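You operate a simulated robot arm through the tools that you are given. There is no shell and no other tool. Be economical: measure what you need, move in short steps, check, and stop when the job is done.

You are at the controls of a simulated two-armed robot. One attempt, no reset.

## Task
Tip the flakes out of the short tube into the scrap bin.
Fine: hold the tube while you turn its cap off. Stand it back where it was and cap it. Set down upright: short tube.

Only the result counts: the job must be done as asked and must still hold three seconds after the hand-in. Knocking over, shifting, dropping, spilling or breaking anything else fails it. A push-on lid holds only when it is set on centred and level and pressed home; a screw cap is set on level and turned clockwise until tight.

## Robot
Two 6-joint arms with two-finger parallel grippers on one trunk, on a base that drives. Base frame: it is fixed to the floor where the robot stands at the start and does not move with it; the origin is under the middle of the robot, x ahead of it, y to its left, z up. Readings come in cm, degrees, newtons and seconds.
The left shoulder is at the start at [6, 18.7, 107.2], the right one opposite. With the tool pointing down near the work surface each hand reaches from about 26 to 62 cm from the robot's upright axis, wherever it stands, measured 20 degrees to its own side. Places, roughly: scrap bin [50, -50, 40]; short tube (6x6x12 cm) [50, 10, 80]; top of the steel table [60, 30, 80]. Payload 1.57 kg a hand.
The TCP of each hand is the grasp point between the finger pads, 3 cm short of the fingertips. In the tool frame z runs along the fingers and y along their closing line. The gripper opens to 11 cm. The fingers are 2.4 cm wide and 1.2 cm thick; the gripper's body (4.8 by 11.2 cm) begins 7.8 cm behind the TCP.
Orientation is that of the tool frame in the base frame, as a unit quaternion [x, y, z, w]. With the fingers straight down and closing along the base's y, the tool's x points along the base's -x, its y along +y and its z along -z.

## Interface
- The arms move only by the tool apply_moves. It takes "left_commands", "right_commands" or both (then of equal length, played together; a hand with none holds still); each is a list of rows, each an object of numbers (a shift or turn left out is 0, a gripper value left out holds the last): "dx", "dy", "dz": the shift along the base's x, y, z in cm; "wx", "wy", "wz": the turn, a rotation vector about the base's x, y, z in degrees; "gripper": the finger opening in cm, from 0 to 11. In form: [{"dx": .., "dy": .., "dz": .., "wx": .., "wy": .., "wz": .., "gripper": ..}, ...]. A call has 1 to 8 rows; each row is the pose to reach, as a shift and turn from the pose commanded when the call began. A row lasts 0.2 s, in which the tool goes at most 5 cm and 8.6 degrees; a call with a longer step from one row to the next is refused whole, and so is a gripper value outside its range. Where a pose cannot be reached the arm comes as near as it can. A force on the tool above 40 N (or 10 N above the force at the start of the call, whichever is more), or a blocked arm, ends the call early, and 0.2 s more pass. Each finger travels about 15.3 cm/s and halts on what it meets, pressing with about 40 N; the grip force reading is that of the motor and also rises with nothing between the fingers. The clock runs only during rows and for 0.2 s after the last one: add rows that repeat a pose to give the fingers time. It gives the time, the measured TCP pose, the force on the tool (base axes), the opening and the grip force at its end, in the units of the frame above (readings bear some noise), with the torque about the TCP (base axes, N m) and any sound that the robot's microphone picked up.
- Cameras (640 x 400 px; columns grow to the right, rows downward): "scene" is now at [0.22, -1.08, 161.19]; the picture's right is [-0.21, -0.98, 0.00], its down [-0.79, 0.17, -0.58] and it looks along [0.57, -0.12, -0.81] (base axes); focal length 254 px, centre (320, 200). "left" rides on the left gripper at [7, -1.6, -14.1] in its tool frame; the picture's right is [0.23, 0.97, 0.00], its down [-0.85, 0.20, -0.48] and it looks along [-0.47, 0.11, 0.88] (tool axes); focal length 222 px, centre (320, 200). "right" rides on the right gripper at [7, 1.6, -14.1] in its tool frame; the picture's right is [-0.23, 0.97, 0.00], its down [-0.86, -0.20, -0.48] and it looks along [-0.47, -0.11, 0.88] (tool axes); focal length 222 px, centre (320, 200). There is no depth. A picture from a camera that has moved, and an enlarged one, comes with that camera's place and axes in the base frame and with its lens. The place of the scene camera against the robot may be out by one fixed shift of up to 1.8 cm in any direction.
- grab_frame(camera): a new picture of that camera. No time passes.
- raise_lower(by): slides the trunk up (or, below 0, down) by that many cm; the arms and the scene camera ride with it, the base frame stays. It gives what a move gives, with no picture.
- steer(legs): drives the robot by 1 to 6 legs, each [ahead, left, turn to the left] in cm, cm and degrees, along the robot's own axes; the way and the turn of a leg run together, so that a leg with both is an arc; at most 150 cm and 180 degrees a leg. The arms and the cameras ride along, it lands a little off, and it stops where it bumps. It gives what a move gives.
- aim_head(pan, tilt): turns the head with the scene camera to pan (to the left, within 86 degrees either way) and tilt (down, from -29 to 69), counted from straight ahead of the robot. It gives what a move gives.
- zoom(camera, box): a new picture of the part [left, top, right, bottom] of that camera's present view, enlarged. No time passes.
- sign_off(): hands the job in; it is judged then, once.

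Go step by step. Nothing tells you exact positions but the pictures and the camera data: compare them with the known pose of the tool, close in by small moves and look again before you grip or let go. The budget is 120 turns and 108 pictures, counting those below and the enlarged ones. Unless the task says otherwise, let go and move clear before handing in, and close with one line.

The tools are called by a JSON object that holds its "name" and its "arguments". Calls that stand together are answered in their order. apply_moves: Moves the arms, as the interface text tells. Its arguments: {"type":"object","properties":{"left_commands":{"type":"array","items":{"type":"object","properties":{"dx":{"type":"number"},"dy":{"type":"number"},"dz":{"type":"number"},"wx":{"type":"number"},"wy":{"type":"number"},"wz":{"type":"number"},"gripper":{"type":"number"}}}},"right_commands":{"type":"array","items":{"type":"object","properties":{"dx":{"type":"number"},"dy":{"type":"number"},"dz":{"type":"number"},"wx":{"type":"number"},"wy":{"type":"number"},"wz":{"type":"number"},"gripper":{"type":"number"}}}}},"required":[]} The other tools are called the same way: raise_lower (by) slides the trunk up or down; steer (legs) drives the base; aim_head (pan, tilt) turns the head that bears the scene camera; grab_frame (camera) takes a picture; zoom (camera, box) takes an enlarged picture of a part of a camera's view; sign_off () hands the job in.

At the start:

```text
t: 0.0
left_tool_pos: [43.26, 18.89, 109.44]
left_ee_rot: [0.001, 1.0, 0.0, 0.0]
left_force: [0.0, 0.3, -0.1]
left_moment: [-0.02, 0.0, 0.02]
left_width: 10.98
left_grasp_force: 0.0
right_tool_pos: [41.72, -21.21, 108.17]
right_ee_rot: [-0.001, 1.0, 0.0, -0.001]
right_force: [-0.2, -0.5, -0.2]
right_moment: [0.01, 0.02, 0.02]
right_width: 10.99
right_grasp_force: 0.1
trunk travel left (down, up): [-70.0, 29.0]
robot x, y, heading: [-0.14, 0.14, -0.4]
head pan, tilt: [-12.1, 54.4]
```

scene: 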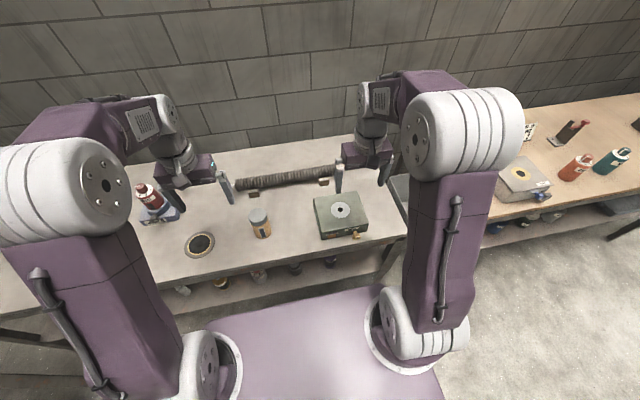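
right: 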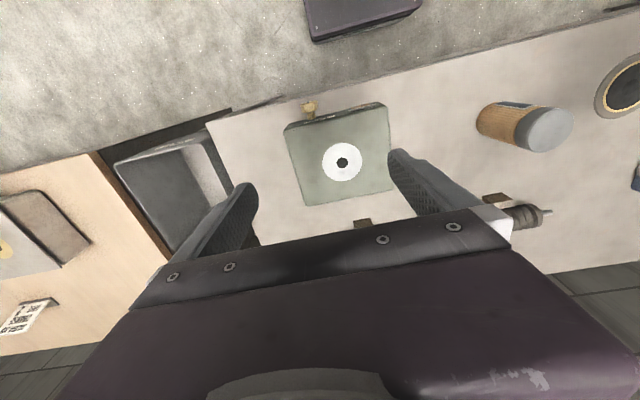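
left: 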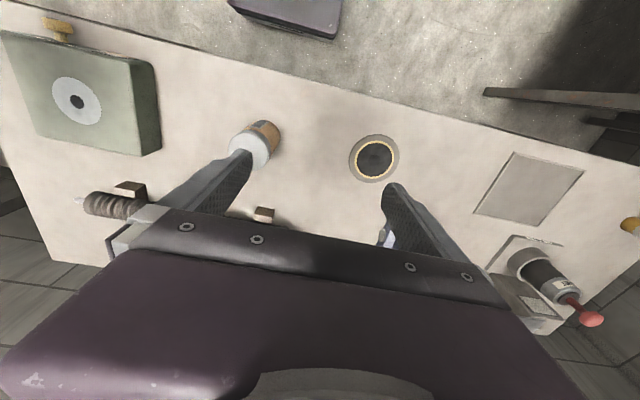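

I see the short tube with a grey cap near [49, 10], and the grey scrap bin seems to be in the gap between the tables near [50, -50]. I'll take closer looks before I move.

{"name": "zoom", "arguments": {"camera": "scene", "box": [180, 160, 340, 260]}}

{"name": "zoom", "arguments": {"camera": "left", "box": [180, 80, 340, 180]}}

{"name": "zoom", "arguments": {"camera": "right", "box": [80, 80, 320, 230]}}

```text
4.00 times, centred on (260, 210) of scene
camera zoom: at [0.22, -1.08, 161.19], right [-0.21, -0.98, 0.0], down [-0.79, 0.17, -0.58], along [0.57, -0.12, -0.81], focal length 1018 px, centre (560, 160)
```

zoom: 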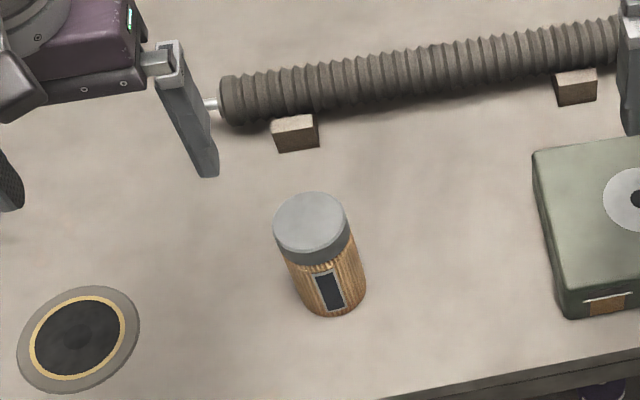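

```text
4.00 times, centred on (260, 130) of left
camera zoom: at [36.35, 17.12, 123.6], right [-0.23, 0.97, 0.0], down [0.85, 0.2, 0.48], along [0.47, 0.11, -0.88], focal length 888 px, centre (560, 480)
```

zoom: 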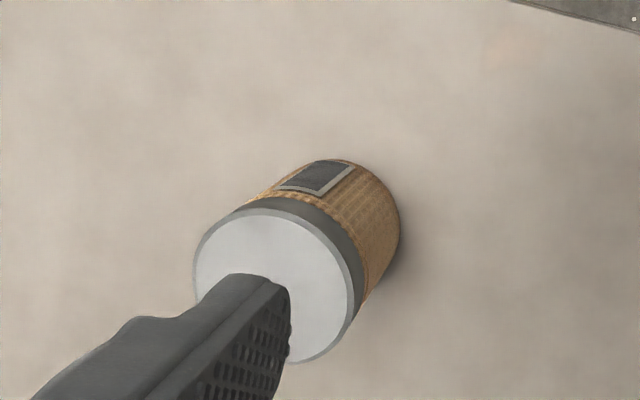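

```text
2.67 times, centred on (200, 155) of right
camera zoom: at [34.74, -19.82, 122.27], right [0.23, 0.97, 0.0], down [0.86, -0.2, 0.48], along [0.47, -0.11, -0.88], focal length 592 px, centre (640, 320)
```

zoom: 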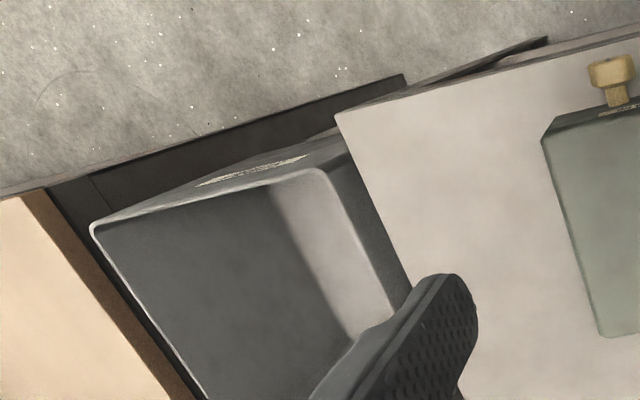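

The tube stands at about [47.9, 9.3] with the cap top near z 92. The right hand will take the tube body from the robot's side, tilted about 30° down, and the left hand will work the cap from above. First I pitch the right hand.

{"name": "apply_moves", "arguments": {"right_commands": [{"wy": -8.5}, {"wy": -17}, {"wy": -25.5}, {"wy": -34}, {"wy": -42.5}, {"wy": -51}, {"wy": -59.5}, {"wy": -59.5}]}}

{"name": "apply_moves", "arguments": {"right_commands": [{"wz": 8.4, "dx": -3, "dy": 3}, {"wz": 16.8, "dx": -5, "dy": 6, "dz": -2}, {"wz": 25, "dx": -6, "dy": 9, "dz": -5}, {"wz": 25, "dx": -7, "dy": 12, "dz": -8}, {"wz": 25, "dx": -7, "dy": 12, "dz": -8}]}}

{"name": "grab_frame", "arguments": {"camera": "scene"}}

{"name": "grab_frame", "arguments": {"camera": "right"}}

```text
t: 1.8
left_tool_pos: [43.46, 18.88, 109.55]
left_ee_rot: [0.0, 1.0, 0.0, -0.001]
left_force: [0.6, -0.2, -1.0]
left_moment: [0.0, 0.03, 0.02]
left_width: 10.99
left_grasp_force: 0.2
right_tool_pos: [47.2, -19.68, 109.43]
right_ee_rot: [-0.039, 0.883, 0.045, 0.466]
right_force: [4.0, -11.2, 1.9]
right_moment: [0.55, 0.34, 0.7]
right_width: 10.99
right_grasp_force: 0.0
right hand out of reach, approached as far as the arm can: row 5, 6, 7, 8
trunk travel left (down, up): [-70.0, 29.0]
robot x, y, heading: [0.04, 0.37, 0.1]
head pan, tilt: [-12.1, 54.4]
```

```text
t: 3.0
left_tool_pos: [43.14, 18.75, 109.61]
left_ee_rot: [0.0, 1.0, 0.0, -0.001]
left_force: [0.2, -0.3, 0.2]
left_moment: [0.03, 0.03, 0.01]
left_width: 11.01
left_grasp_force: 0.0
right_tool_pos: [45.74, -11.42, 103.23]
right_ee_rot: [-0.193, 0.858, 0.127, 0.458]
right_force: [0.8, -0.6, 0.1]
right_moment: [0.02, 0.0, 0.0]
right_width: 11.01
right_grasp_force: 0.1
right hand out of reach, approached as far as the arm can: row 1, 2, 3, 4, 5
trunk travel left (down, up): [-70.0, 29.0]
robot x, y, heading: [-0.15, 0.19, -0.0]
head pan, tilt: [-12.1, 54.4]
```

```text
101 pictures are left
camera scene: at [0.17, -1.1, 161.19], right [-0.21, -0.98, 0.0], down [-0.79, 0.17, -0.58], along [0.57, -0.12, -0.81], focal length 254 px, centre (320, 200)
```

scene: 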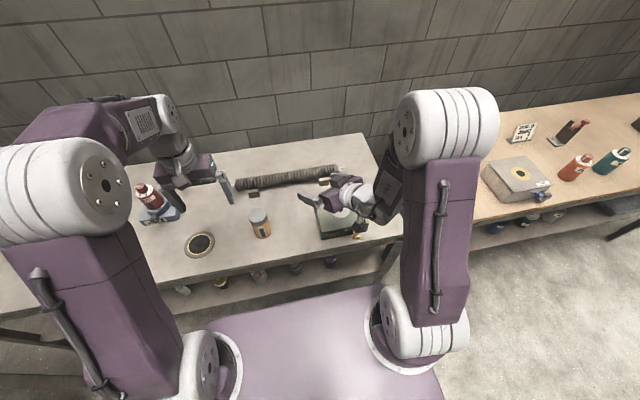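

```text
100 pictures are left
camera right: at [31.11, -17.22, 105.19], right [-0.32, 0.92, 0.23], down [0.17, -0.18, 0.97], along [0.93, 0.35, -0.1], focal length 222 px, centre (320, 200)
```

right: 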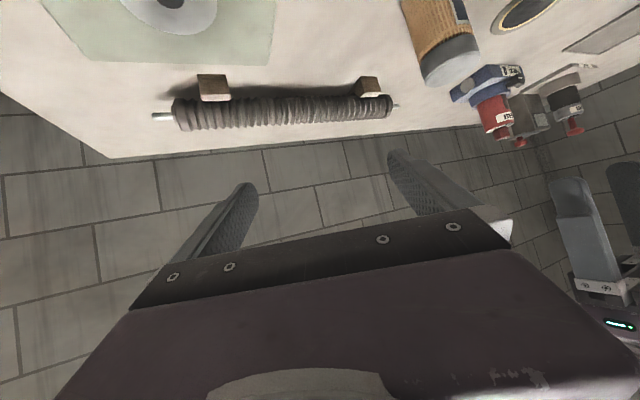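

The right arm is too close in to reach with a flat hand. I'll back the robot off by 8 cm, then try the pose again.

{"name": "steer", "arguments": {"legs": [[-8, 0, 0]]}}

{"name": "apply_moves", "arguments": {"right_commands": [{"dx": 0, "dy": 0, "dz": 0}]}}

```text
t: 4.1
left_tool_pos: [35.28, 18.89, 109.52]
left_ee_rot: [0.0, 1.0, 0.0, 0.0]
left_force: [-0.9, 0.0, 0.2]
left_moment: [-0.01, -0.04, 0.01]
left_width: 10.96
left_grasp_force: 0.2
right_tool_pos: [37.9, -11.28, 103.09]
right_ee_rot: [-0.194, 0.858, 0.128, 0.458]
right_force: [-0.2, -0.3, -0.5]
right_moment: [0.0, -0.02, 0.0]
right_width: 11.0
right_grasp_force: 0.1
trunk travel left (down, up): [-70.0, 29.0]
robot x, y, heading: [-7.93, -0.16, -0.0]
head pan, tilt: [-12.1, 54.4]
```

```text
t: 4.5
left_tool_pos: [35.4, 18.88, 109.5]
left_ee_rot: [0.0, 1.0, 0.0, -0.001]
left_force: [0.6, 0.2, -0.8]
left_moment: [0.01, 0.04, 0.03]
left_width: 10.97
left_grasp_force: 0.1
right_tool_pos: [37.97, -11.33, 103.22]
right_ee_rot: [-0.192, 0.859, 0.126, 0.457]
right_force: [0.0, 0.8, 0.1]
right_moment: [-0.03, 0.02, 0.03]
right_width: 11.01
right_grasp_force: 0.1
trunk travel left (down, up): [-70.0, 29.0]
robot x, y, heading: [-8.1, -0.13, -0.1]
head pan, tilt: [-12.1, 54.4]
```

The pose holds with the arm now further out. Next I level the finger line and move the right hand to a pre-grasp point behind the tube.

{"name": "apply_moves", "arguments": {"right_commands": [{"dx": 0.3, "dy": 4, "dz": -2, "wx": -2.06, "wy": -1.1, "wz": 1.54}, {"dx": 0.6, "dy": 8, "dz": -4, "wx": -2.06, "wy": -1.1, "wz": 1.54}, {"dx": 1, "dy": 12, "dz": -7, "wx": -2.06, "wy": -1.1, "wz": 1.54}, {"dx": 1.3, "dy": 15, "dz": -10.5, "wx": -2.06, "wy": -1.1, "wz": 1.54}, {"dx": 1.3, "dy": 16, "dz": -13.5, "wx": -2.06, "wy": -1.1, "wz": 1.54}, {"dx": 1.3, "dy": 16, "dz": -13.5, "wx": -2.06, "wy": -1.1, "wz": 1.54}]}}

{"name": "grab_frame", "arguments": {"camera": "scene"}}

{"name": "grab_frame", "arguments": {"camera": "right"}}

{"name": "grab_frame", "arguments": {"camera": "left"}}

```text
refused: row 3 steps farther than a row can; nothing moved
```

```text
99 pictures are left
camera scene: at [-7.43, -1.07, 161.18], right [-0.21, -0.98, 0.0], down [-0.8, 0.17, -0.58], along [0.57, -0.12, -0.81], focal length 254 px, centre (320, 200)
```

scene: 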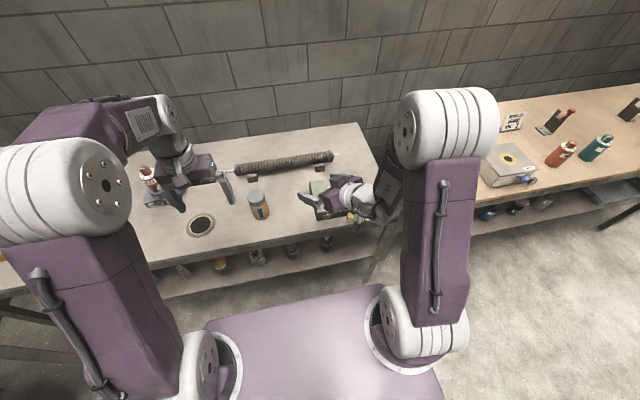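

```text
98 pictures are left
camera right: at [23.37, -17.21, 105.12], right [-0.32, 0.92, 0.23], down [0.17, -0.18, 0.97], along [0.93, 0.35, -0.1], focal length 222 px, centre (320, 200)
```

right: 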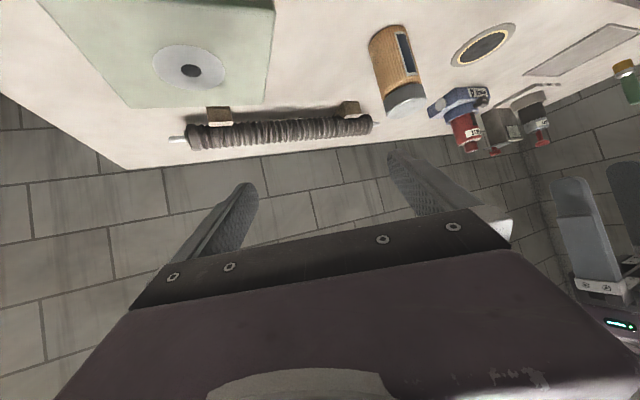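

```text
97 pictures are left
camera left: at [28.62, 17.14, 123.51], right [-0.23, 0.97, 0.0], down [0.86, 0.2, 0.48], along [0.46, 0.11, -0.88], focal length 222 px, centre (320, 200)
```

left: 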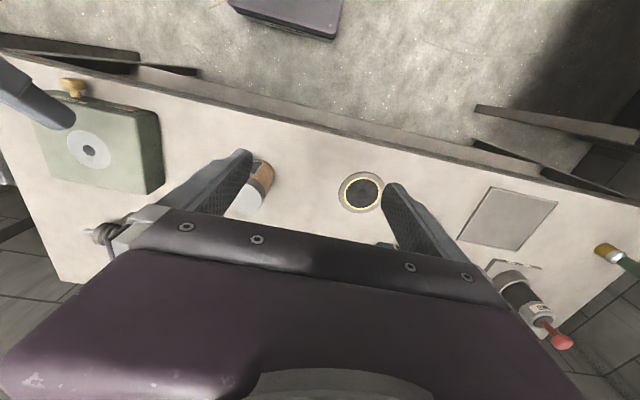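

The step was refused for one row that was too long. I'll zoom on the tube for a better fix, then resend.

{"name": "zoom", "arguments": {"camera": "right", "box": [320, 10, 480, 110]}}

{"name": "apply_moves", "arguments": {"right_commands": [{"dx": 0.3, "dy": 4, "dz": -2, "wx": -2.06, "wy": -1.1, "wz": 1.54}, {"dx": 0.6, "dy": 8, "dz": -4, "wx": -2.06, "wy": -1.1, "wz": 1.54}, {"dx": 0.9, "dy": 11.5, "dz": -6.5, "wx": -2.06, "wy": -1.1, "wz": 1.54}, {"dx": 1.1, "dy": 14.5, "dz": -9.5, "wx": -2.06, "wy": -1.1, "wz": 1.54}, {"dx": 1.3, "dy": 16, "dz": -13.5, "wx": -2.06, "wy": -1.1, "wz": 1.54}, {"dx": 1.3, "dy": 16, "dz": -13.5, "wx": -2.06, "wy": -1.1, "wz": 1.54}]}}

{"name": "grab_frame", "arguments": {"camera": "right"}}

{"name": "grab_frame", "arguments": {"camera": "scene"}}

```text
4.00 times, centred on (400, 60) of right
camera zoom: at [23.37, -17.21, 105.12], right [-0.32, 0.92, 0.23], down [0.17, -0.18, 0.97], along [0.93, 0.35, -0.1], focal length 888 px, centre (0, 760)
```

zoom: 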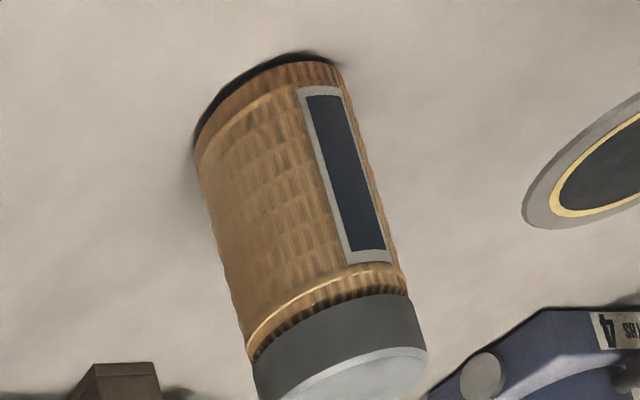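

```text
t: 5.9
left_tool_pos: [35.03, 18.89, 109.48]
left_ee_rot: [0.0, 1.0, -0.001, 0.0]
left_force: [0.2, -0.3, 0.1]
left_moment: [-0.04, 0.02, -0.01]
left_width: 10.99
left_grasp_force: 0.0
right_tool_pos: [44.43, 1.99, 91.8]
right_ee_rot: [-0.21, 0.86, 0.156, 0.439]
right_force: [-1.2, -0.5, -0.2]
right_moment: [-0.02, 0.0, -0.02]
right_width: 10.98
right_grasp_force: 0.0
right hand out of reach, approached as far as the arm can: row 1, 2, 3, 4, 5, 6
trunk travel left (down, up): [-70.0, 29.0]
robot x, y, heading: [-7.86, 0.03, -0.1]
head pan, tilt: [-12.1, 54.4]
```

```text
95 pictures are left
camera right: at [30.2, -4.68, 94.17], right [-0.36, 0.89, 0.27], down [0.22, -0.2, 0.96], along [0.91, 0.41, -0.12], focal length 222 px, centre (320, 200)
```

right: 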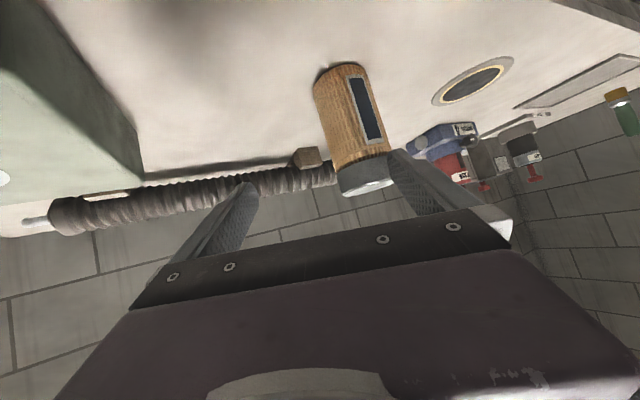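

```text
94 pictures are left
camera scene: at [-7.84, -1.0, 161.19], right [-0.21, -0.98, 0.0], down [-0.79, 0.17, -0.58], along [0.57, -0.12, -0.81], focal length 254 px, centre (320, 200)
```

scene: 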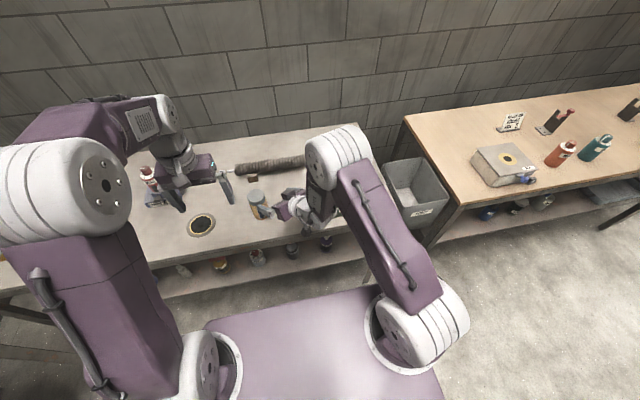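

Targets closer in are unreachable, so I'll straddle the tube from above: lift, bring the command back to a reachable point over the tube, then look.

{"name": "apply_moves", "arguments": {"right_commands": [{"dz": 4.5, "wx": 2.06, "wy": 1.1, "wz": -1.54}, {"dz": 9, "wx": 2.06, "wy": 1.1, "wz": -1.54}, {"dz": 13, "dx": 2, "wx": 2.06, "wy": 1.1, "wz": -1.54}, {"dz": 13, "dx": 6.5, "wx": 2.06, "wy": 1.1, "wz": -1.54}, {"dz": 13, "dx": 11, "wx": 2.06, "wy": 1.1, "wz": -1.54}, {"dz": 13, "dx": 15.5, "dy": 0.5, "wx": 2.06, "wy": 1.1, "wz": -1.54}, {"dz": 13, "dx": 19.2, "dy": 2.1, "wx": 2.06, "wy": 1.1, "wz": -1.54}, {"dz": 13, "dx": 19.2, "dy": 2.1, "wx": 2.06, "wy": 1.1, "wz": -1.54}]}}

{"name": "grab_frame", "arguments": {"camera": "right"}}

{"name": "grab_frame", "arguments": {"camera": "left"}}

{"name": "grab_frame", "arguments": {"camera": "scene"}}

```text
t: 7.7
left_tool_pos: [35.16, 18.69, 109.53]
left_ee_rot: [0.001, 1.0, 0.0, 0.001]
left_force: [-0.1, -0.5, 0.6]
left_moment: [0.04, 0.03, -0.02]
left_width: 10.99
left_grasp_force: 0.1
right_tool_pos: [63.45, 4.18, 104.59]
right_ee_rot: [-0.188, 0.864, 0.166, 0.437]
right_force: [0.1, 0.7, 0.3]
right_moment: [-0.04, 0.02, 0.03]
right_width: 11.01
right_grasp_force: 0.0
trunk travel left (down, up): [-70.0, 29.0]
robot x, y, heading: [-7.88, -0.02, -0.2]
head pan, tilt: [-12.1, 54.4]
```

```text
93 pictures are left
camera right: at [49.19, -2.26, 107.0], right [-0.33, 0.89, 0.31], down [0.23, -0.24, 0.94], along [0.91, 0.39, -0.13], focal length 222 px, centre (320, 200)
```

right: 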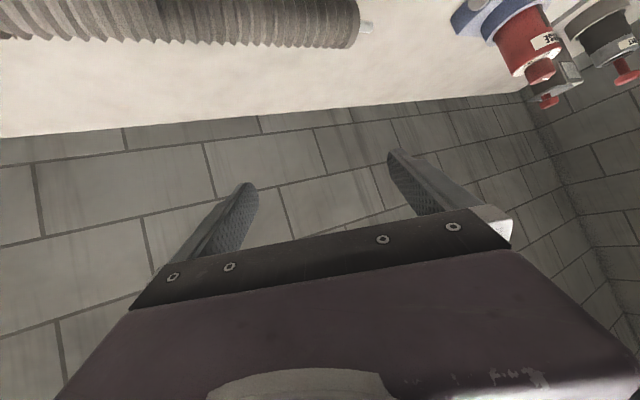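

```text
92 pictures are left
camera left: at [28.29, 17.1, 123.62], right [-0.23, 0.97, 0.0], down [0.85, 0.2, 0.48], along [0.47, 0.11, -0.88], focal length 222 px, centre (320, 200)
```

left: 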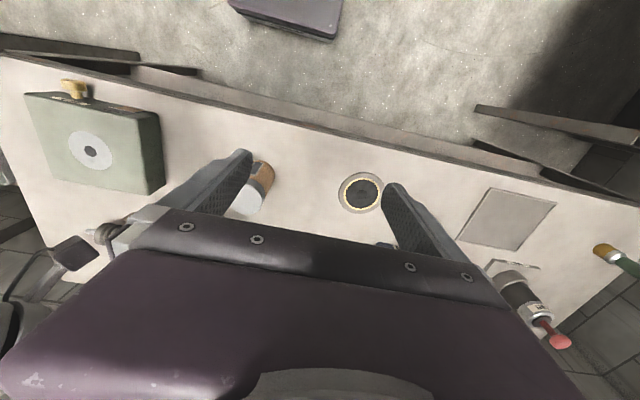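

```text
91 pictures are left
camera scene: at [-7.87, -1.11, 161.19], right [-0.21, -0.98, 0.0], down [-0.79, 0.17, -0.58], along [0.57, -0.12, -0.81], focal length 254 px, centre (320, 200)
```

scene: 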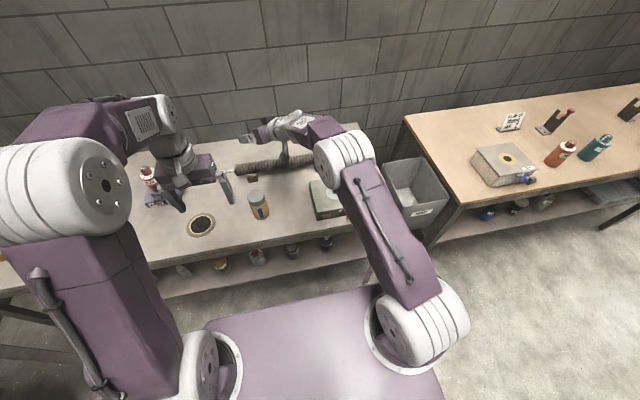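

The command frame reset itself to the reached pose, so the hand went further forward than I meant, though it touched nothing. I'll come back over the tube with the finger line levelled.

{"name": "apply_moves", "arguments": {"right_commands": [{"dx": -4.5, "dy": 1, "wx": -5.93, "wy": -3.86, "wz": 4.82}, {"dx": -9, "dy": 2, "wx": -5.93, "wy": -3.86, "wz": 4.82}, {"dx": -13, "dy": 3.5, "dz": -1, "wx": -5.93, "wy": -3.86, "wz": 4.82}, {"dx": -16.2, "dy": 4.7, "dz": -4, "wx": -5.93, "wy": -3.86, "wz": 4.82}, {"dx": -16.2, "dy": 4.7, "dz": -5, "wx": -5.93, "wy": -3.86, "wz": 4.82}]}}

{"name": "grab_frame", "arguments": {"camera": "right"}}

{"name": "zoom", "arguments": {"camera": "scene", "box": [180, 130, 340, 230]}}

{"name": "zoom", "arguments": {"camera": "left", "box": [160, 120, 320, 220]}}

```text
t: 8.9
left_tool_pos: [35.31, 18.72, 109.46]
left_ee_rot: [0.001, 1.0, 0.0, 0.0]
left_force: [0.0, -1.0, 0.2]
left_moment: [0.02, -0.01, 0.0]
left_width: 11.02
left_grasp_force: 0.0
right_tool_pos: [48.13, 7.29, 100.61]
right_ee_rot: [-0.254, 0.847, 0.137, 0.446]
right_force: [0.9, -0.1, 0.0]
right_moment: [0.03, 0.0, 0.01]
right_width: 10.97
right_grasp_force: 0.0
right hand out of reach, approached as far as the arm can: row 4, 5
trunk travel left (down, up): [-70.0, 29.0]
robot x, y, heading: [-8.23, 0.18, -0.1]
head pan, tilt: [-12.1, 54.4]
```

```text
90 pictures are left
camera right: at [34.21, -0.03, 102.75], right [-0.43, 0.88, 0.19], down [0.19, -0.12, 0.97], along [0.88, 0.46, -0.11], focal length 222 px, centre (320, 200)
```

right: 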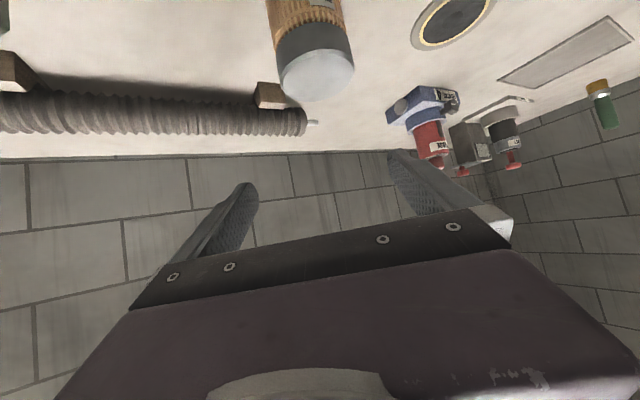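

```text
4.00 times, centred on (260, 180) of scene
camera zoom: at [-7.71, -1.16, 161.19], right [-0.21, -0.98, 0.0], down [-0.79, 0.17, -0.58], along [0.57, -0.12, -0.81], focal length 1018 px, centre (560, 280)
```

zoom: 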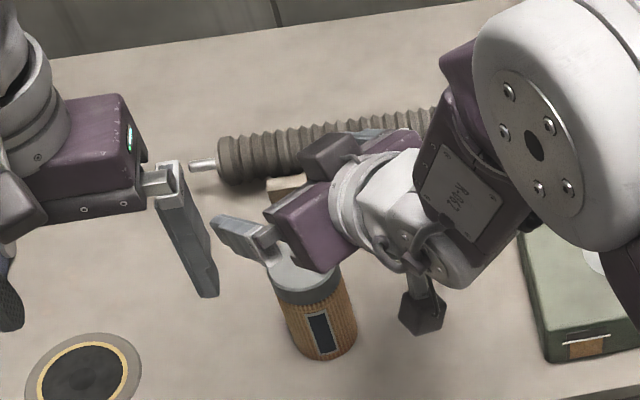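

```text
4.00 times, centred on (240, 170) of left
camera zoom: at [28.41, 17.06, 123.59], right [-0.23, 0.97, 0.0], down [0.86, 0.2, 0.48], along [0.47, 0.11, -0.88], focal length 888 px, centre (640, 320)
```

zoom: 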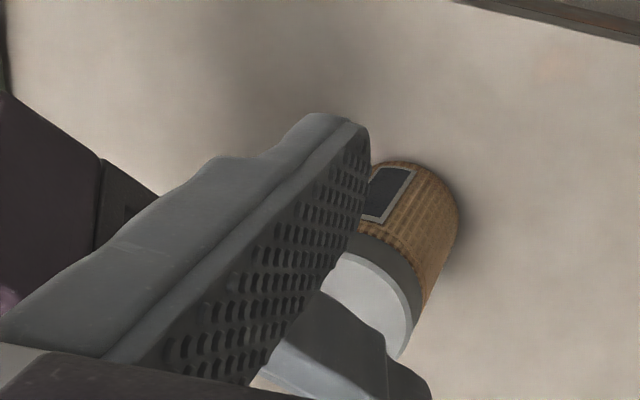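

The right hand sits just over the tube at the inner limit of its reach. Turning the robot 13° clockwise moves the right shoulder back and the left one forward, which suits both hands.

{"name": "steer", "arguments": {"legs": [[0, 0, -13]]}}

{"name": "grab_frame", "arguments": {"camera": "scene"}}

```text
t: 10.1
left_tool_pos: [38.46, 8.82, 109.53]
left_ee_rot: [0.113, 0.994, 0.0, 0.001]
left_force: [0.5, 0.2, -0.3]
left_moment: [0.02, 0.02, 0.0]
left_width: 10.98
left_grasp_force: 0.0
right_tool_pos: [48.39, -5.24, 100.58]
right_ee_rot: [-0.158, 0.87, 0.086, 0.459]
right_force: [-0.3, 0.2, -0.1]
right_moment: [0.0, 0.0, 0.02]
right_width: 11.0
right_grasp_force: 0.1
trunk travel left (down, up): [-70.0, 29.0]
robot x, y, heading: [-8.02, -0.04, -12.8]
head pan, tilt: [-12.1, 54.4]
```

```text
87 pictures are left
camera scene: at [-8.11, -1.27, 161.19], right [-0.42, -0.91, 0.0], down [-0.74, 0.34, -0.58], along [0.53, -0.25, -0.81], focal length 254 px, centre (320, 200)
```

scene: 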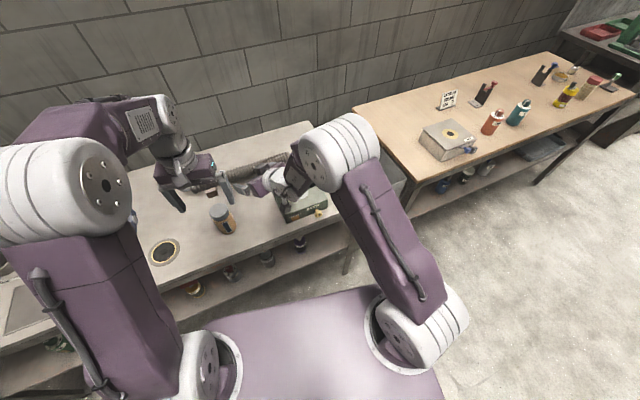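

The finger line is level and the yaw is 21°. I'll move the left hand up and aside, and bring the right hand in behind the tube and low.

{"name": "apply_moves", "arguments": {"left_commands": [{"dy": 3, "dz": 3}, {"dy": 7, "dz": 5}, {"dy": 11, "dz": 6}, {"dy": 15, "dz": 6}, {"dy": 15, "dz": 6}], "right_commands": [{"dx": -3}, {"dx": -6.5, "dz": -1}, {"dx": -9, "dy": 2, "dz": -4}, {"dx": -9, "dy": 5, "dz": -7}, {"dx": -9, "dy": 7, "dz": -9}]}}

{"name": "grab_frame", "arguments": {"camera": "right"}}

{"name": "grab_frame", "arguments": {"camera": "scene"}}

```text
t: 11.3
left_tool_pos: [38.5, 23.68, 115.61]
left_ee_rot: [0.113, 0.994, 0.0, 0.0]
left_force: [0.0, -0.7, -0.4]
left_moment: [0.01, 0.01, 0.02]
left_width: 11.0
left_grasp_force: 0.0
right_tool_pos: [43.53, -4.34, 92.65]
right_ee_rot: [-0.165, 0.872, 0.121, 0.445]
right_force: [-0.3, -0.4, -0.4]
right_moment: [0.01, -0.02, 0.06]
right_width: 11.0
right_grasp_force: 0.0
right hand out of reach, approached as far as the arm can: row 1, 2, 3, 4, 5
trunk travel left (down, up): [-70.0, 29.0]
robot x, y, heading: [-7.92, 0.03, -13.0]
head pan, tilt: [-12.1, 54.4]
```

```text
86 pictures are left
camera right: at [28.62, -9.35, 95.21], right [-0.26, 0.93, 0.25], down [0.2, -0.2, 0.96], along [0.95, 0.3, -0.13], focal length 222 px, centre (320, 200)
```

right: 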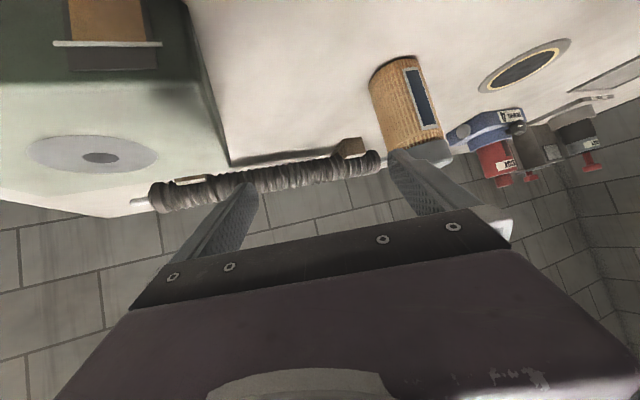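

```text
85 pictures are left
camera scene: at [-8.06, -1.36, 161.19], right [-0.42, -0.91, 0.0], down [-0.74, 0.34, -0.58], along [0.53, -0.25, -0.81], focal length 254 px, centre (320, 200)
```

scene: 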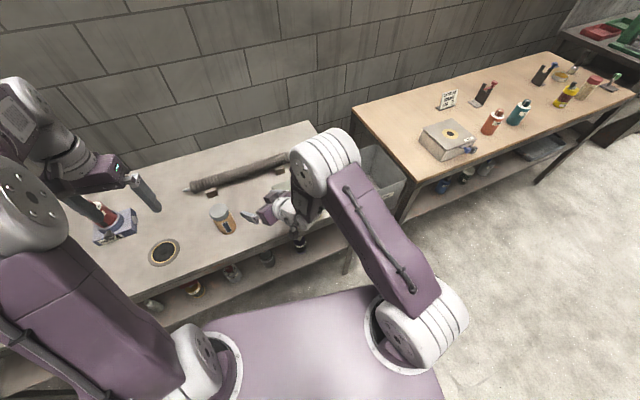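

The hand has room once it swings towards +y. I'll continue to the pre-grasp point and level it again.

{"name": "apply_moves", "arguments": {"right_commands": [{"dx": -2, "dy": 2.5, "dz": -1, "wx": -3.3, "wy": -1.6, "wz": 2.6}, {"dx": -2.5, "dy": 6, "dz": -3, "wx": -3.3, "wy": -1.6, "wz": 2.6}, {"dx": -2.7, "dy": 9.5, "dz": -5, "wx": -3.3, "wy": -1.6, "wz": 2.6}, {"dx": -2.7, "dy": 10.5, "dz": -6.6, "wx": -3.3, "wy": -1.6, "wz": 2.6}, {"dx": -2.7, "dy": 10.5, "dz": -6.6, "wx": -3.3, "wy": -1.6, "wz": 2.6}]}}

{"name": "grab_frame", "arguments": {"camera": "right"}}

{"name": "grab_frame", "arguments": {"camera": "scene"}}

```text
t: 12.5
left_tool_pos: [38.36, 23.89, 115.53]
left_ee_rot: [0.112, 0.994, 0.0, 0.0]
left_force: [0.7, 0.5, -0.5]
left_moment: [-0.03, 0.02, 0.0]
left_width: 11.01
left_grasp_force: 0.0
right_tool_pos: [44.8, 0.77, 86.78]
right_ee_rot: [-0.207, 0.867, 0.134, 0.434]
right_force: [-0.5, -0.1, -1.1]
right_moment: [0.04, 0.0, 0.0]
right_width: 10.98
right_grasp_force: 0.2
right hand out of reach, approached as far as the arm can: row 1, 2, 3, 4, 5
trunk travel left (down, up): [-70.0, 29.0]
robot x, y, heading: [-8.29, 0.13, -13.0]
head pan, tilt: [-12.1, 54.4]
```

```text
84 pictures are left
camera right: at [30.5, -5.4, 89.45], right [-0.34, 0.91, 0.24], down [0.22, -0.17, 0.96], along [0.91, 0.38, -0.14], focal length 222 px, centre (320, 200)
```

right: 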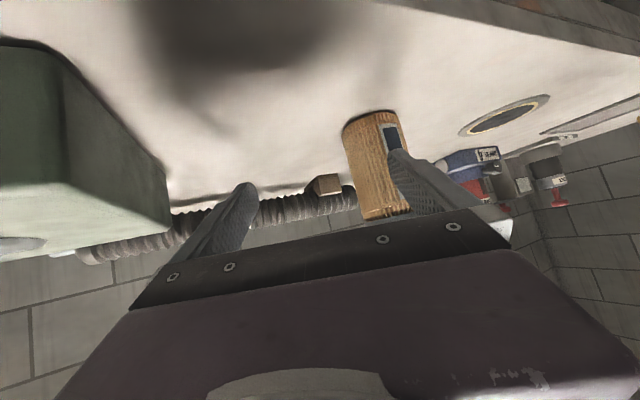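

```text
83 pictures are left
camera scene: at [-8.13, -1.31, 161.19], right [-0.42, -0.91, 0.0], down [-0.74, 0.34, -0.58], along [0.53, -0.25, -0.81], focal length 254 px, centre (320, 200)
```

scene: 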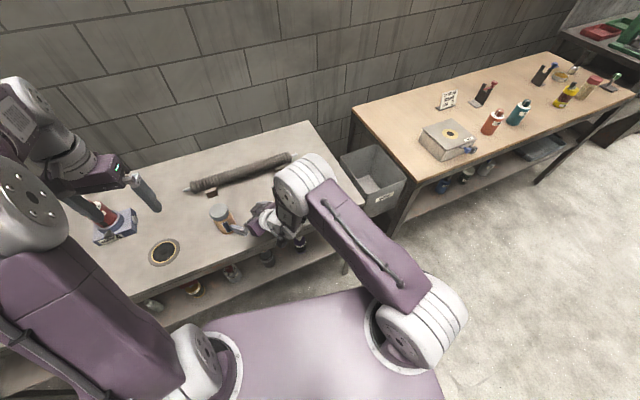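

The open left finger is only about half a centimetre from the tube, so I'll back the whole robot 5 cm straight away from it. That also gives the right arm room.

{"name": "steer", "arguments": {"legs": [[-4.87, -1.1, 0]]}}

{"name": "apply_moves", "arguments": {"right_commands": [{"dy": 1.5, "wx": -2.6, "wy": -1.5, "wz": 2.2}, {"dy": 3, "wx": -2.6, "wy": -1.5, "wz": 2.2}, {"dy": 3, "wx": -2.6, "wy": -1.5, "wz": 2.2}]}}

{"name": "grab_frame", "arguments": {"camera": "right"}}

```text
t: 13.4
left_tool_pos: [33.69, 23.73, 115.21]
left_ee_rot: [0.112, 0.994, -0.001, -0.002]
left_force: [-0.5, -0.6, -0.4]
left_moment: [-0.01, 0.01, 0.0]
left_width: 10.99
left_grasp_force: 0.1
right_tool_pos: [40.19, 0.76, 86.57]
right_ee_rot: [-0.206, 0.867, 0.134, 0.434]
right_force: [0.0, -0.8, 0.5]
right_moment: [0.03, 0.01, 0.03]
right_width: 11.0
right_grasp_force: 0.2
trunk travel left (down, up): [-70.0, 29.0]
robot x, y, heading: [-12.62, -0.3, -13.0]
head pan, tilt: [-12.1, 54.4]
```

```text
t: 14.2
left_tool_pos: [33.33, 23.72, 115.6]
left_ee_rot: [0.114, 0.994, -0.001, 0.0]
left_force: [0.1, 0.3, 0.1]
left_moment: [-0.01, 0.03, 0.01]
left_width: 11.01
left_grasp_force: 0.1
right_tool_pos: [41.23, 3.75, 87.06]
right_ee_rot: [-0.232, 0.861, 0.131, 0.433]
right_force: [0.0, 0.6, -0.6]
right_moment: [0.0, 0.01, -0.01]
right_width: 11.01
right_grasp_force: 0.1
right hand out of reach, approached as far as the arm can: row 1, 2, 3
trunk travel left (down, up): [-70.0, 29.0]
robot x, y, heading: [-12.94, -0.05, -13.0]
head pan, tilt: [-12.1, 54.4]
```

```text
82 pictures are left
camera right: at [27.14, -3.07, 89.86], right [-0.38, 0.9, 0.21], down [0.22, -0.13, 0.97], along [0.9, 0.41, -0.15], focal length 222 px, centre (320, 200)
```

right: 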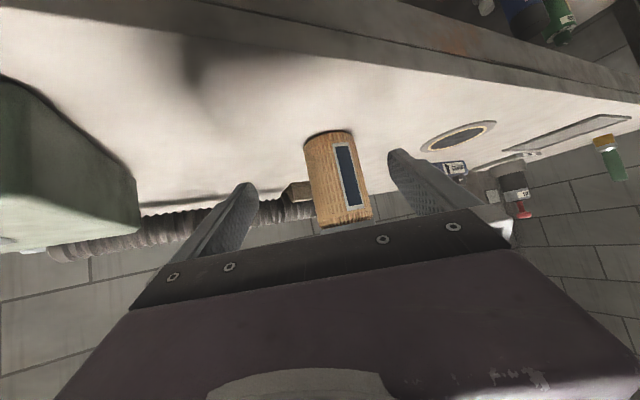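

The tube is now squarely between the open fingers. I'll centre the hand and move in, then check before gripping.

{"name": "apply_moves", "arguments": {"right_commands": [{"dx": 0.5, "dy": 2, "dz": -1, "wx": -1.2, "wy": -0.77, "wz": 1.05}, {"dx": 3, "dy": 3.2, "dz": -2, "wx": -1.2, "wy": -0.77, "wz": 1.05}, {"dx": 5.9, "dy": 4.8, "dz": -2.8, "wx": -1.2, "wy": -0.77, "wz": 1.05}, {"dx": 5.9, "dy": 4.8, "dz": -2.8, "wx": -1.2, "wy": -0.77, "wz": 1.05}]}}

{"name": "grab_frame", "arguments": {"camera": "right"}}

{"name": "zoom", "arguments": {"camera": "scene", "box": [120, 130, 320, 255]}}

```text
t: 15.2
left_tool_pos: [33.34, 23.77, 115.4]
left_ee_rot: [0.113, 0.994, 0.0, 0.0]
left_force: [0.8, 0.4, -0.5]
left_moment: [0.0, -0.01, 0.01]
left_width: 11.01
left_grasp_force: 0.0
right_tool_pos: [47.33, 8.61, 84.28]
right_ee_rot: [-0.248, 0.855, 0.114, 0.44]
right_force: [-0.6, 0.0, -0.3]
right_moment: [-0.04, 0.01, 0.0]
right_width: 11.01
right_grasp_force: 0.0
right hand out of reach, approached as far as the arm can: row 1, 2
trunk travel left (down, up): [-70.0, 29.0]
robot x, y, heading: [-12.89, -0.22, -13.2]
head pan, tilt: [-12.1, 54.4]
```

```text
81 pictures are left
camera right: at [33.23, 1.74, 86.83], right [-0.4, 0.9, 0.16], down [0.19, -0.09, 0.98], along [0.9, 0.42, -0.13], focal length 222 px, centre (320, 200)
```

right: 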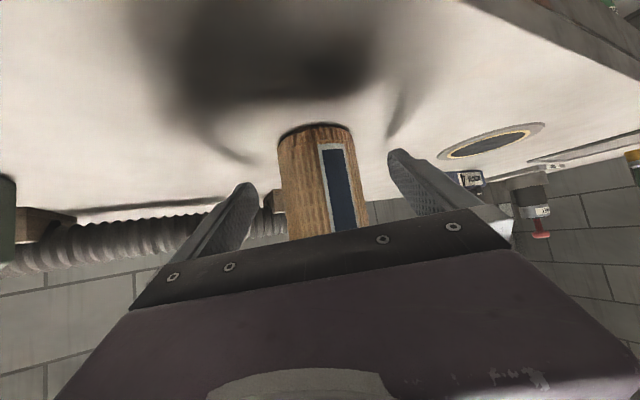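

```text
3.20 times, centred on (220, 192) of scene
camera zoom: at [-13.13, -1.28, 161.19], right [-0.42, -0.91, 0.0], down [-0.74, 0.34, -0.58], along [0.53, -0.25, -0.81], focal length 814 px, centre (640, 224)
```

zoom: 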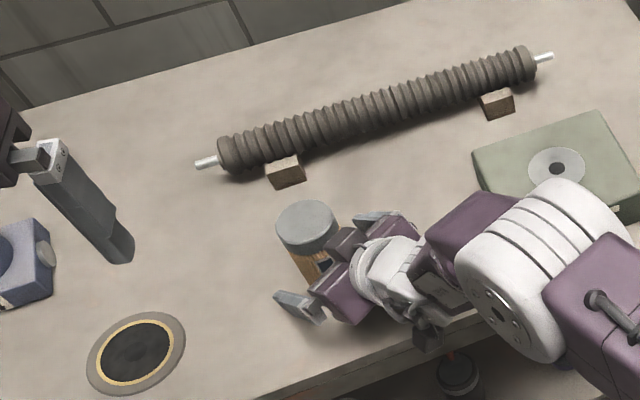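

The tube is centred between the pads. I'll trim the level and close the right gripper.

{"name": "apply_moves", "arguments": {"right_commands": [{"wx": 1.15, "wy": 0.68, "wz": -0.97}, {"wx": 1.15, "wy": 0.68, "wz": -0.97, "gripper": 7.5}, {"wx": 1.15, "wy": 0.68, "wz": -0.97, "gripper": 6.6}, {"wx": 1.15, "wy": 0.68, "wz": -0.97, "gripper": 5.6}, {"wx": 1.15, "wy": 0.68, "wz": -0.97, "gripper": 5}, {"wx": 1.15, "wy": 0.68, "wz": -0.97, "gripper": 5}]}}

{"name": "grab_frame", "arguments": {"camera": "right"}}

{"name": "zoom", "arguments": {"camera": "scene", "box": [170, 170, 270, 232]}}

```text
t: 16.6
left_tool_pos: [33.51, 23.65, 115.55]
left_ee_rot: [0.113, 0.994, 0.0, -0.001]
left_force: [-0.4, -0.7, -0.2]
left_moment: [0.01, 0.01, 0.01]
left_width: 10.98
left_grasp_force: 0.1
right_tool_pos: [47.3, 8.61, 84.15]
right_ee_rot: [-0.235, 0.859, 0.12, 0.439]
right_force: [-0.3, -0.2, 0.6]
right_moment: [0.02, 0.06, -0.02]
right_width: 5.59
right_grasp_force: 39.6
trunk travel left (down, up): [-70.0, 29.0]
robot x, y, heading: [-13.24, 0.1, -12.9]
head pan, tilt: [-12.1, 54.4]
```

```text
79 pictures are left
camera right: at [33.17, 1.91, 86.83], right [-0.38, 0.91, 0.18], down [0.2, -0.11, 0.97], along [0.9, 0.41, -0.14], focal length 222 px, centre (320, 200)
```

right: 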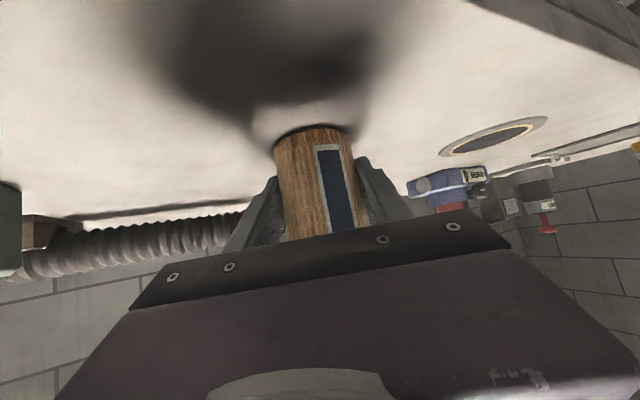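

```text
6.40 times, centred on (220, 201) of scene
camera zoom: at [-13.08, -1.26, 161.19], right [-0.42, -0.91, 0.0], down [-0.74, 0.34, -0.58], along [0.53, -0.25, -0.81], focal length 1628 px, centre (960, 194)
```

zoom: 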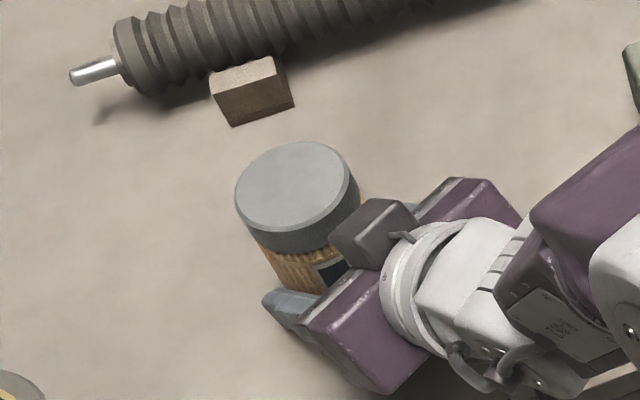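

The right hand holds the tube (width 5.6, almost no side force). Next I bring the left hand over the cap with the opening narrowed, and look.

{"name": "apply_moves", "arguments": {"left_commands": [{"dx": 3, "dy": -3, "gripper": 8.5}, {"dx": 6, "dy": -6}, {"dx": 9, "dy": -9, "dz": -1}, {"dx": 12, "dy": -12, "dz": -3}, {"dx": 14.3, "dy": -14.6, "dz": -6}, {"dx": 14.3, "dy": -14.6, "dz": -10}, {"dx": 14.3, "dy": -14.6, "dz": -10}]}}

{"name": "grab_frame", "arguments": {"camera": "left"}}

{"name": "zoom", "arguments": {"camera": "scene", "box": [120, 120, 320, 245]}}

```text
t: 18.2
left_tool_pos: [47.97, 9.28, 105.47]
left_ee_rot: [0.113, 0.994, 0.0, 0.001]
left_force: [-0.5, -0.1, 0.5]
left_moment: [0.01, 0.03, 0.03]
left_width: 8.51
left_grasp_force: 0.0
right_tool_pos: [47.44, 8.51, 84.27]
right_ee_rot: [-0.235, 0.859, 0.119, 0.439]
right_force: [-0.8, 0.7, 0.8]
right_moment: [0.07, 0.02, 0.01]
right_width: 5.57
right_grasp_force: 40.2
trunk travel left (down, up): [-70.0, 29.0]
robot x, y, heading: [-13.03, 0.23, -12.8]
head pan, tilt: [-12.1, 54.4]
```

```text
77 pictures are left
camera left: at [40.75, 9.18, 119.58], right [0.0, 1.0, 0.0], down [0.88, 0.0, 0.48], along [0.48, 0.0, -0.88], focal length 222 px, centre (320, 200)
```

left: 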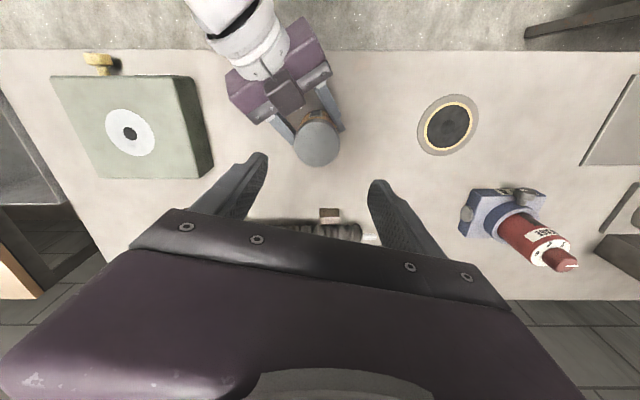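

```text
3.20 times, centred on (220, 182) of scene
camera zoom: at [-13.08, -1.28, 161.19], right [-0.42, -0.91, 0.0], down [-0.74, 0.34, -0.58], along [0.53, -0.25, -0.81], focal length 814 px, centre (640, 256)
```

zoom: 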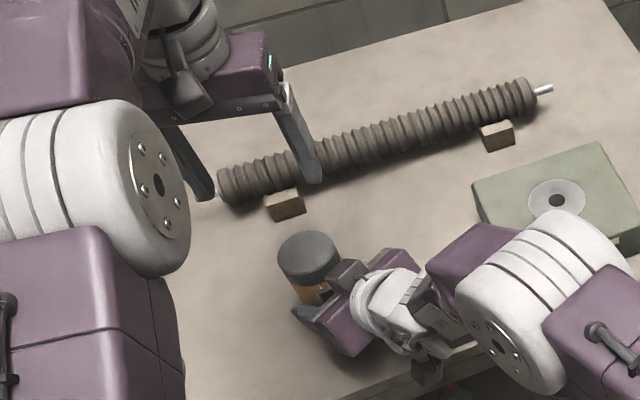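

The cap is nearly under the left hand. I'll zoom for an exact centre.

{"name": "zoom", "arguments": {"camera": "left", "box": [270, 90, 370, 180]}}

```text
4.44 times, centred on (320, 135) of left
camera zoom: at [40.75, 9.18, 119.58], right [0.0, 1.0, 0.0], down [0.88, 0.0, 0.48], along [0.48, 0.0, -0.88], focal length 987 px, centre (320, 489)
```

zoom: 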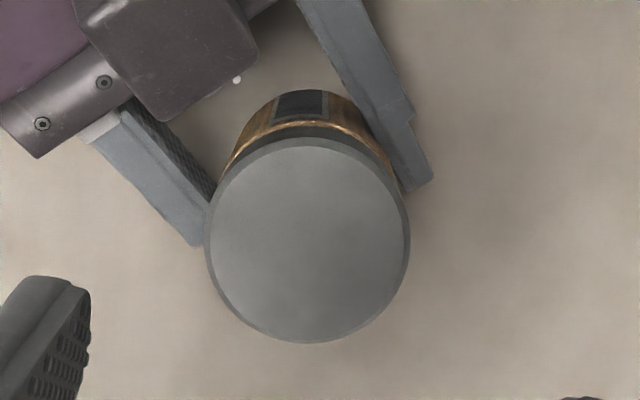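

The cap centre is [47.9, 8.8], top near 91.8 and about 2.2 cm high. I'll descend with the fingers straddling it and check.

{"name": "apply_moves", "arguments": {"left_commands": [{"dx": -0.07, "dy": -0.48, "dz": -4}, {"dx": -0.07, "dy": -0.48, "dz": -8}, {"dx": -0.07, "dy": -0.48, "dz": -11}, {"dx": -0.07, "dy": -0.48, "dz": -12.5}, {"dx": -0.07, "dy": -0.48, "dz": -12.5}]}}

{"name": "grab_frame", "arguments": {"camera": "left"}}

{"name": "zoom", "arguments": {"camera": "scene", "box": [150, 140, 270, 215]}}

{"name": "grab_frame", "arguments": {"camera": "right"}}

```text
t: 19.4
left_tool_pos: [47.67, 8.84, 92.68]
left_ee_rot: [0.112, 0.994, 0.0, 0.0]
left_force: [1.3, 0.1, -0.5]
left_moment: [0.01, -0.02, 0.02]
left_width: 8.51
left_grasp_force: 0.1
right_tool_pos: [47.4, 8.62, 84.2]
right_ee_rot: [-0.235, 0.859, 0.119, 0.439]
right_force: [0.7, 0.2, 0.8]
right_moment: [0.07, 0.02, -0.02]
right_width: 5.58
right_grasp_force: 39.6
trunk travel left (down, up): [-70.0, 29.0]
robot x, y, heading: [-13.05, 0.06, -12.9]
head pan, tilt: [-12.1, 54.4]
```

```text
74 pictures are left
camera left: at [40.74, 8.73, 106.94], right [0.0, 1.0, 0.0], down [0.88, 0.0, 0.48], along [0.48, 0.0, -0.88], focal length 222 px, centre (320, 200)
```

left: 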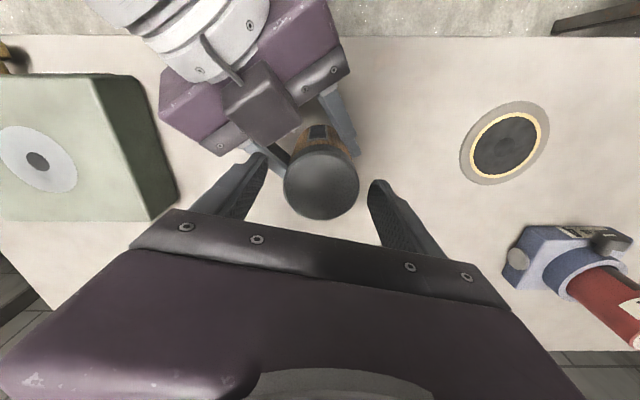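

```text
5.33 times, centred on (210, 178) of scene
camera zoom: at [-13.07, -1.26, 161.19], right [-0.42, -0.91, 0.0], down [-0.74, 0.34, -0.58], along [0.53, -0.25, -0.81], focal length 1357 px, centre (907, 320)
```

zoom: 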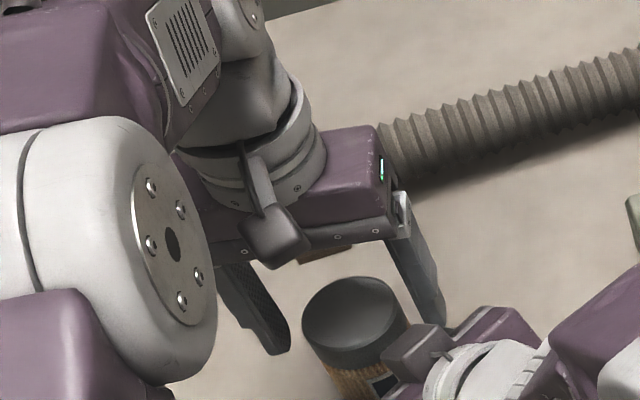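

```text
72 pictures are left
camera right: at [33.18, 1.91, 86.84], right [-0.38, 0.91, 0.18], down [0.2, -0.11, 0.97], along [0.9, 0.41, -0.14], focal length 222 px, centre (320, 200)
```

right: 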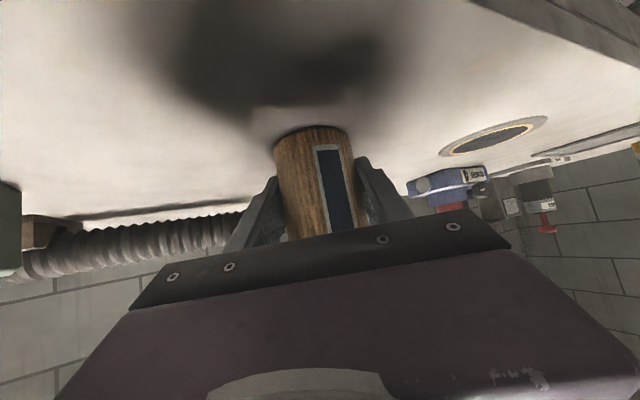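

The left hand is centred on the cap ([47.65, 8.8]), fingertips about at its lower edge. I'll grip the cap.

{"name": "apply_moves", "arguments": {"left_commands": [{"gripper": 7}, {"gripper": 6}, {"gripper": 5}, {"gripper": 5}]}}

{"name": "zoom", "arguments": {"camera": "left", "box": [220, 90, 420, 240]}}

{"name": "zoom", "arguments": {"camera": "scene", "box": [185, 175, 265, 225]}}

```text
t: 20.4
left_tool_pos: [47.88, 8.98, 92.83]
left_ee_rot: [0.112, 0.994, 0.0, 0.001]
left_force: [5.5, 14.3, -1.5]
left_moment: [0.52, -0.15, 0.08]
left_width: 5.87
left_grasp_force: 40.6
right_tool_pos: [47.25, 8.46, 84.24]
right_ee_rot: [-0.234, 0.859, 0.12, 0.439]
right_force: [-5.2, -14.5, 4.8]
right_moment: [0.84, -0.32, -0.11]
right_width: 5.57
right_grasp_force: 39.8
trunk travel left (down, up): [-70.0, 29.0]
robot x, y, heading: [-12.91, 0.27, -12.9]
head pan, tilt: [-12.1, 54.4]
```

```text
2.67 times, centred on (320, 165) of left
camera zoom: at [40.73, 8.82, 106.98], right [0.0, 1.0, 0.0], down [0.88, 0.0, 0.48], along [0.48, 0.0, -0.88], focal length 592 px, centre (320, 293)
```

zoom: 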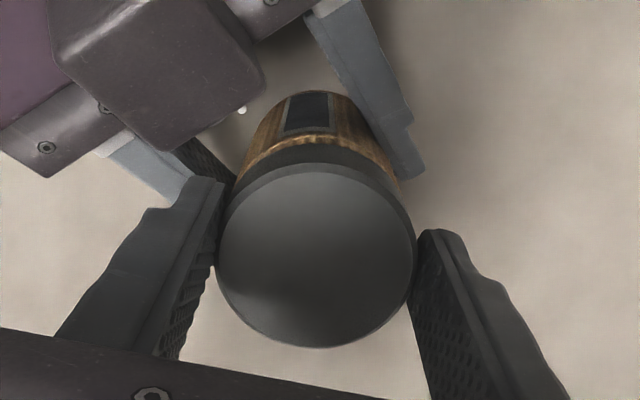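

```text
8.00 times, centred on (225, 200) of scene
camera zoom: at [-13.11, -1.25, 161.19], right [-0.42, -0.91, 0.0], down [-0.74, 0.34, -0.58], along [0.53, -0.25, -0.81], focal length 2035 px, centre (1080, 200)
```

zoom: 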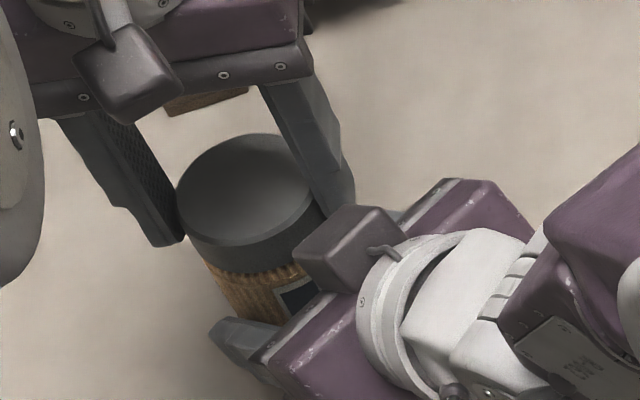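

The cap is gripped with a slight sideways bias of 14 N. I'll relieve it with a small shift and begin turning counterclockwise.

{"name": "apply_moves", "arguments": {"left_commands": [{"dx": 0.08, "dy": 0.22}, {"dx": 0.08, "dy": 0.22, "wz": 8}, {"dx": 0.08, "dy": 0.22, "wz": 16}, {"dx": 0.08, "dy": 0.22, "wz": 24}, {"dx": 0.08, "dy": 0.22, "wz": 24}]}}

```text
t: 21.6
left_tool_pos: [47.74, 8.84, 92.94]
left_ee_rot: [-0.097, 0.995, 0.0, -0.002]
left_force: [-3.7, 7.3, -0.4]
left_moment: [0.28, -0.05, 0.04]
left_width: 5.88
left_grasp_force: 39.9
right_tool_pos: [47.36, 8.57, 84.27]
right_ee_rot: [-0.235, 0.859, 0.119, 0.439]
right_force: [3.8, -6.3, 1.7]
right_moment: [0.31, 0.35, -0.06]
right_width: 5.6
right_grasp_force: 40.3
trunk travel left (down, up): [-70.0, 29.0]
robot x, y, heading: [-13.06, 0.07, -13.0]
head pan, tilt: [-12.1, 54.4]
```

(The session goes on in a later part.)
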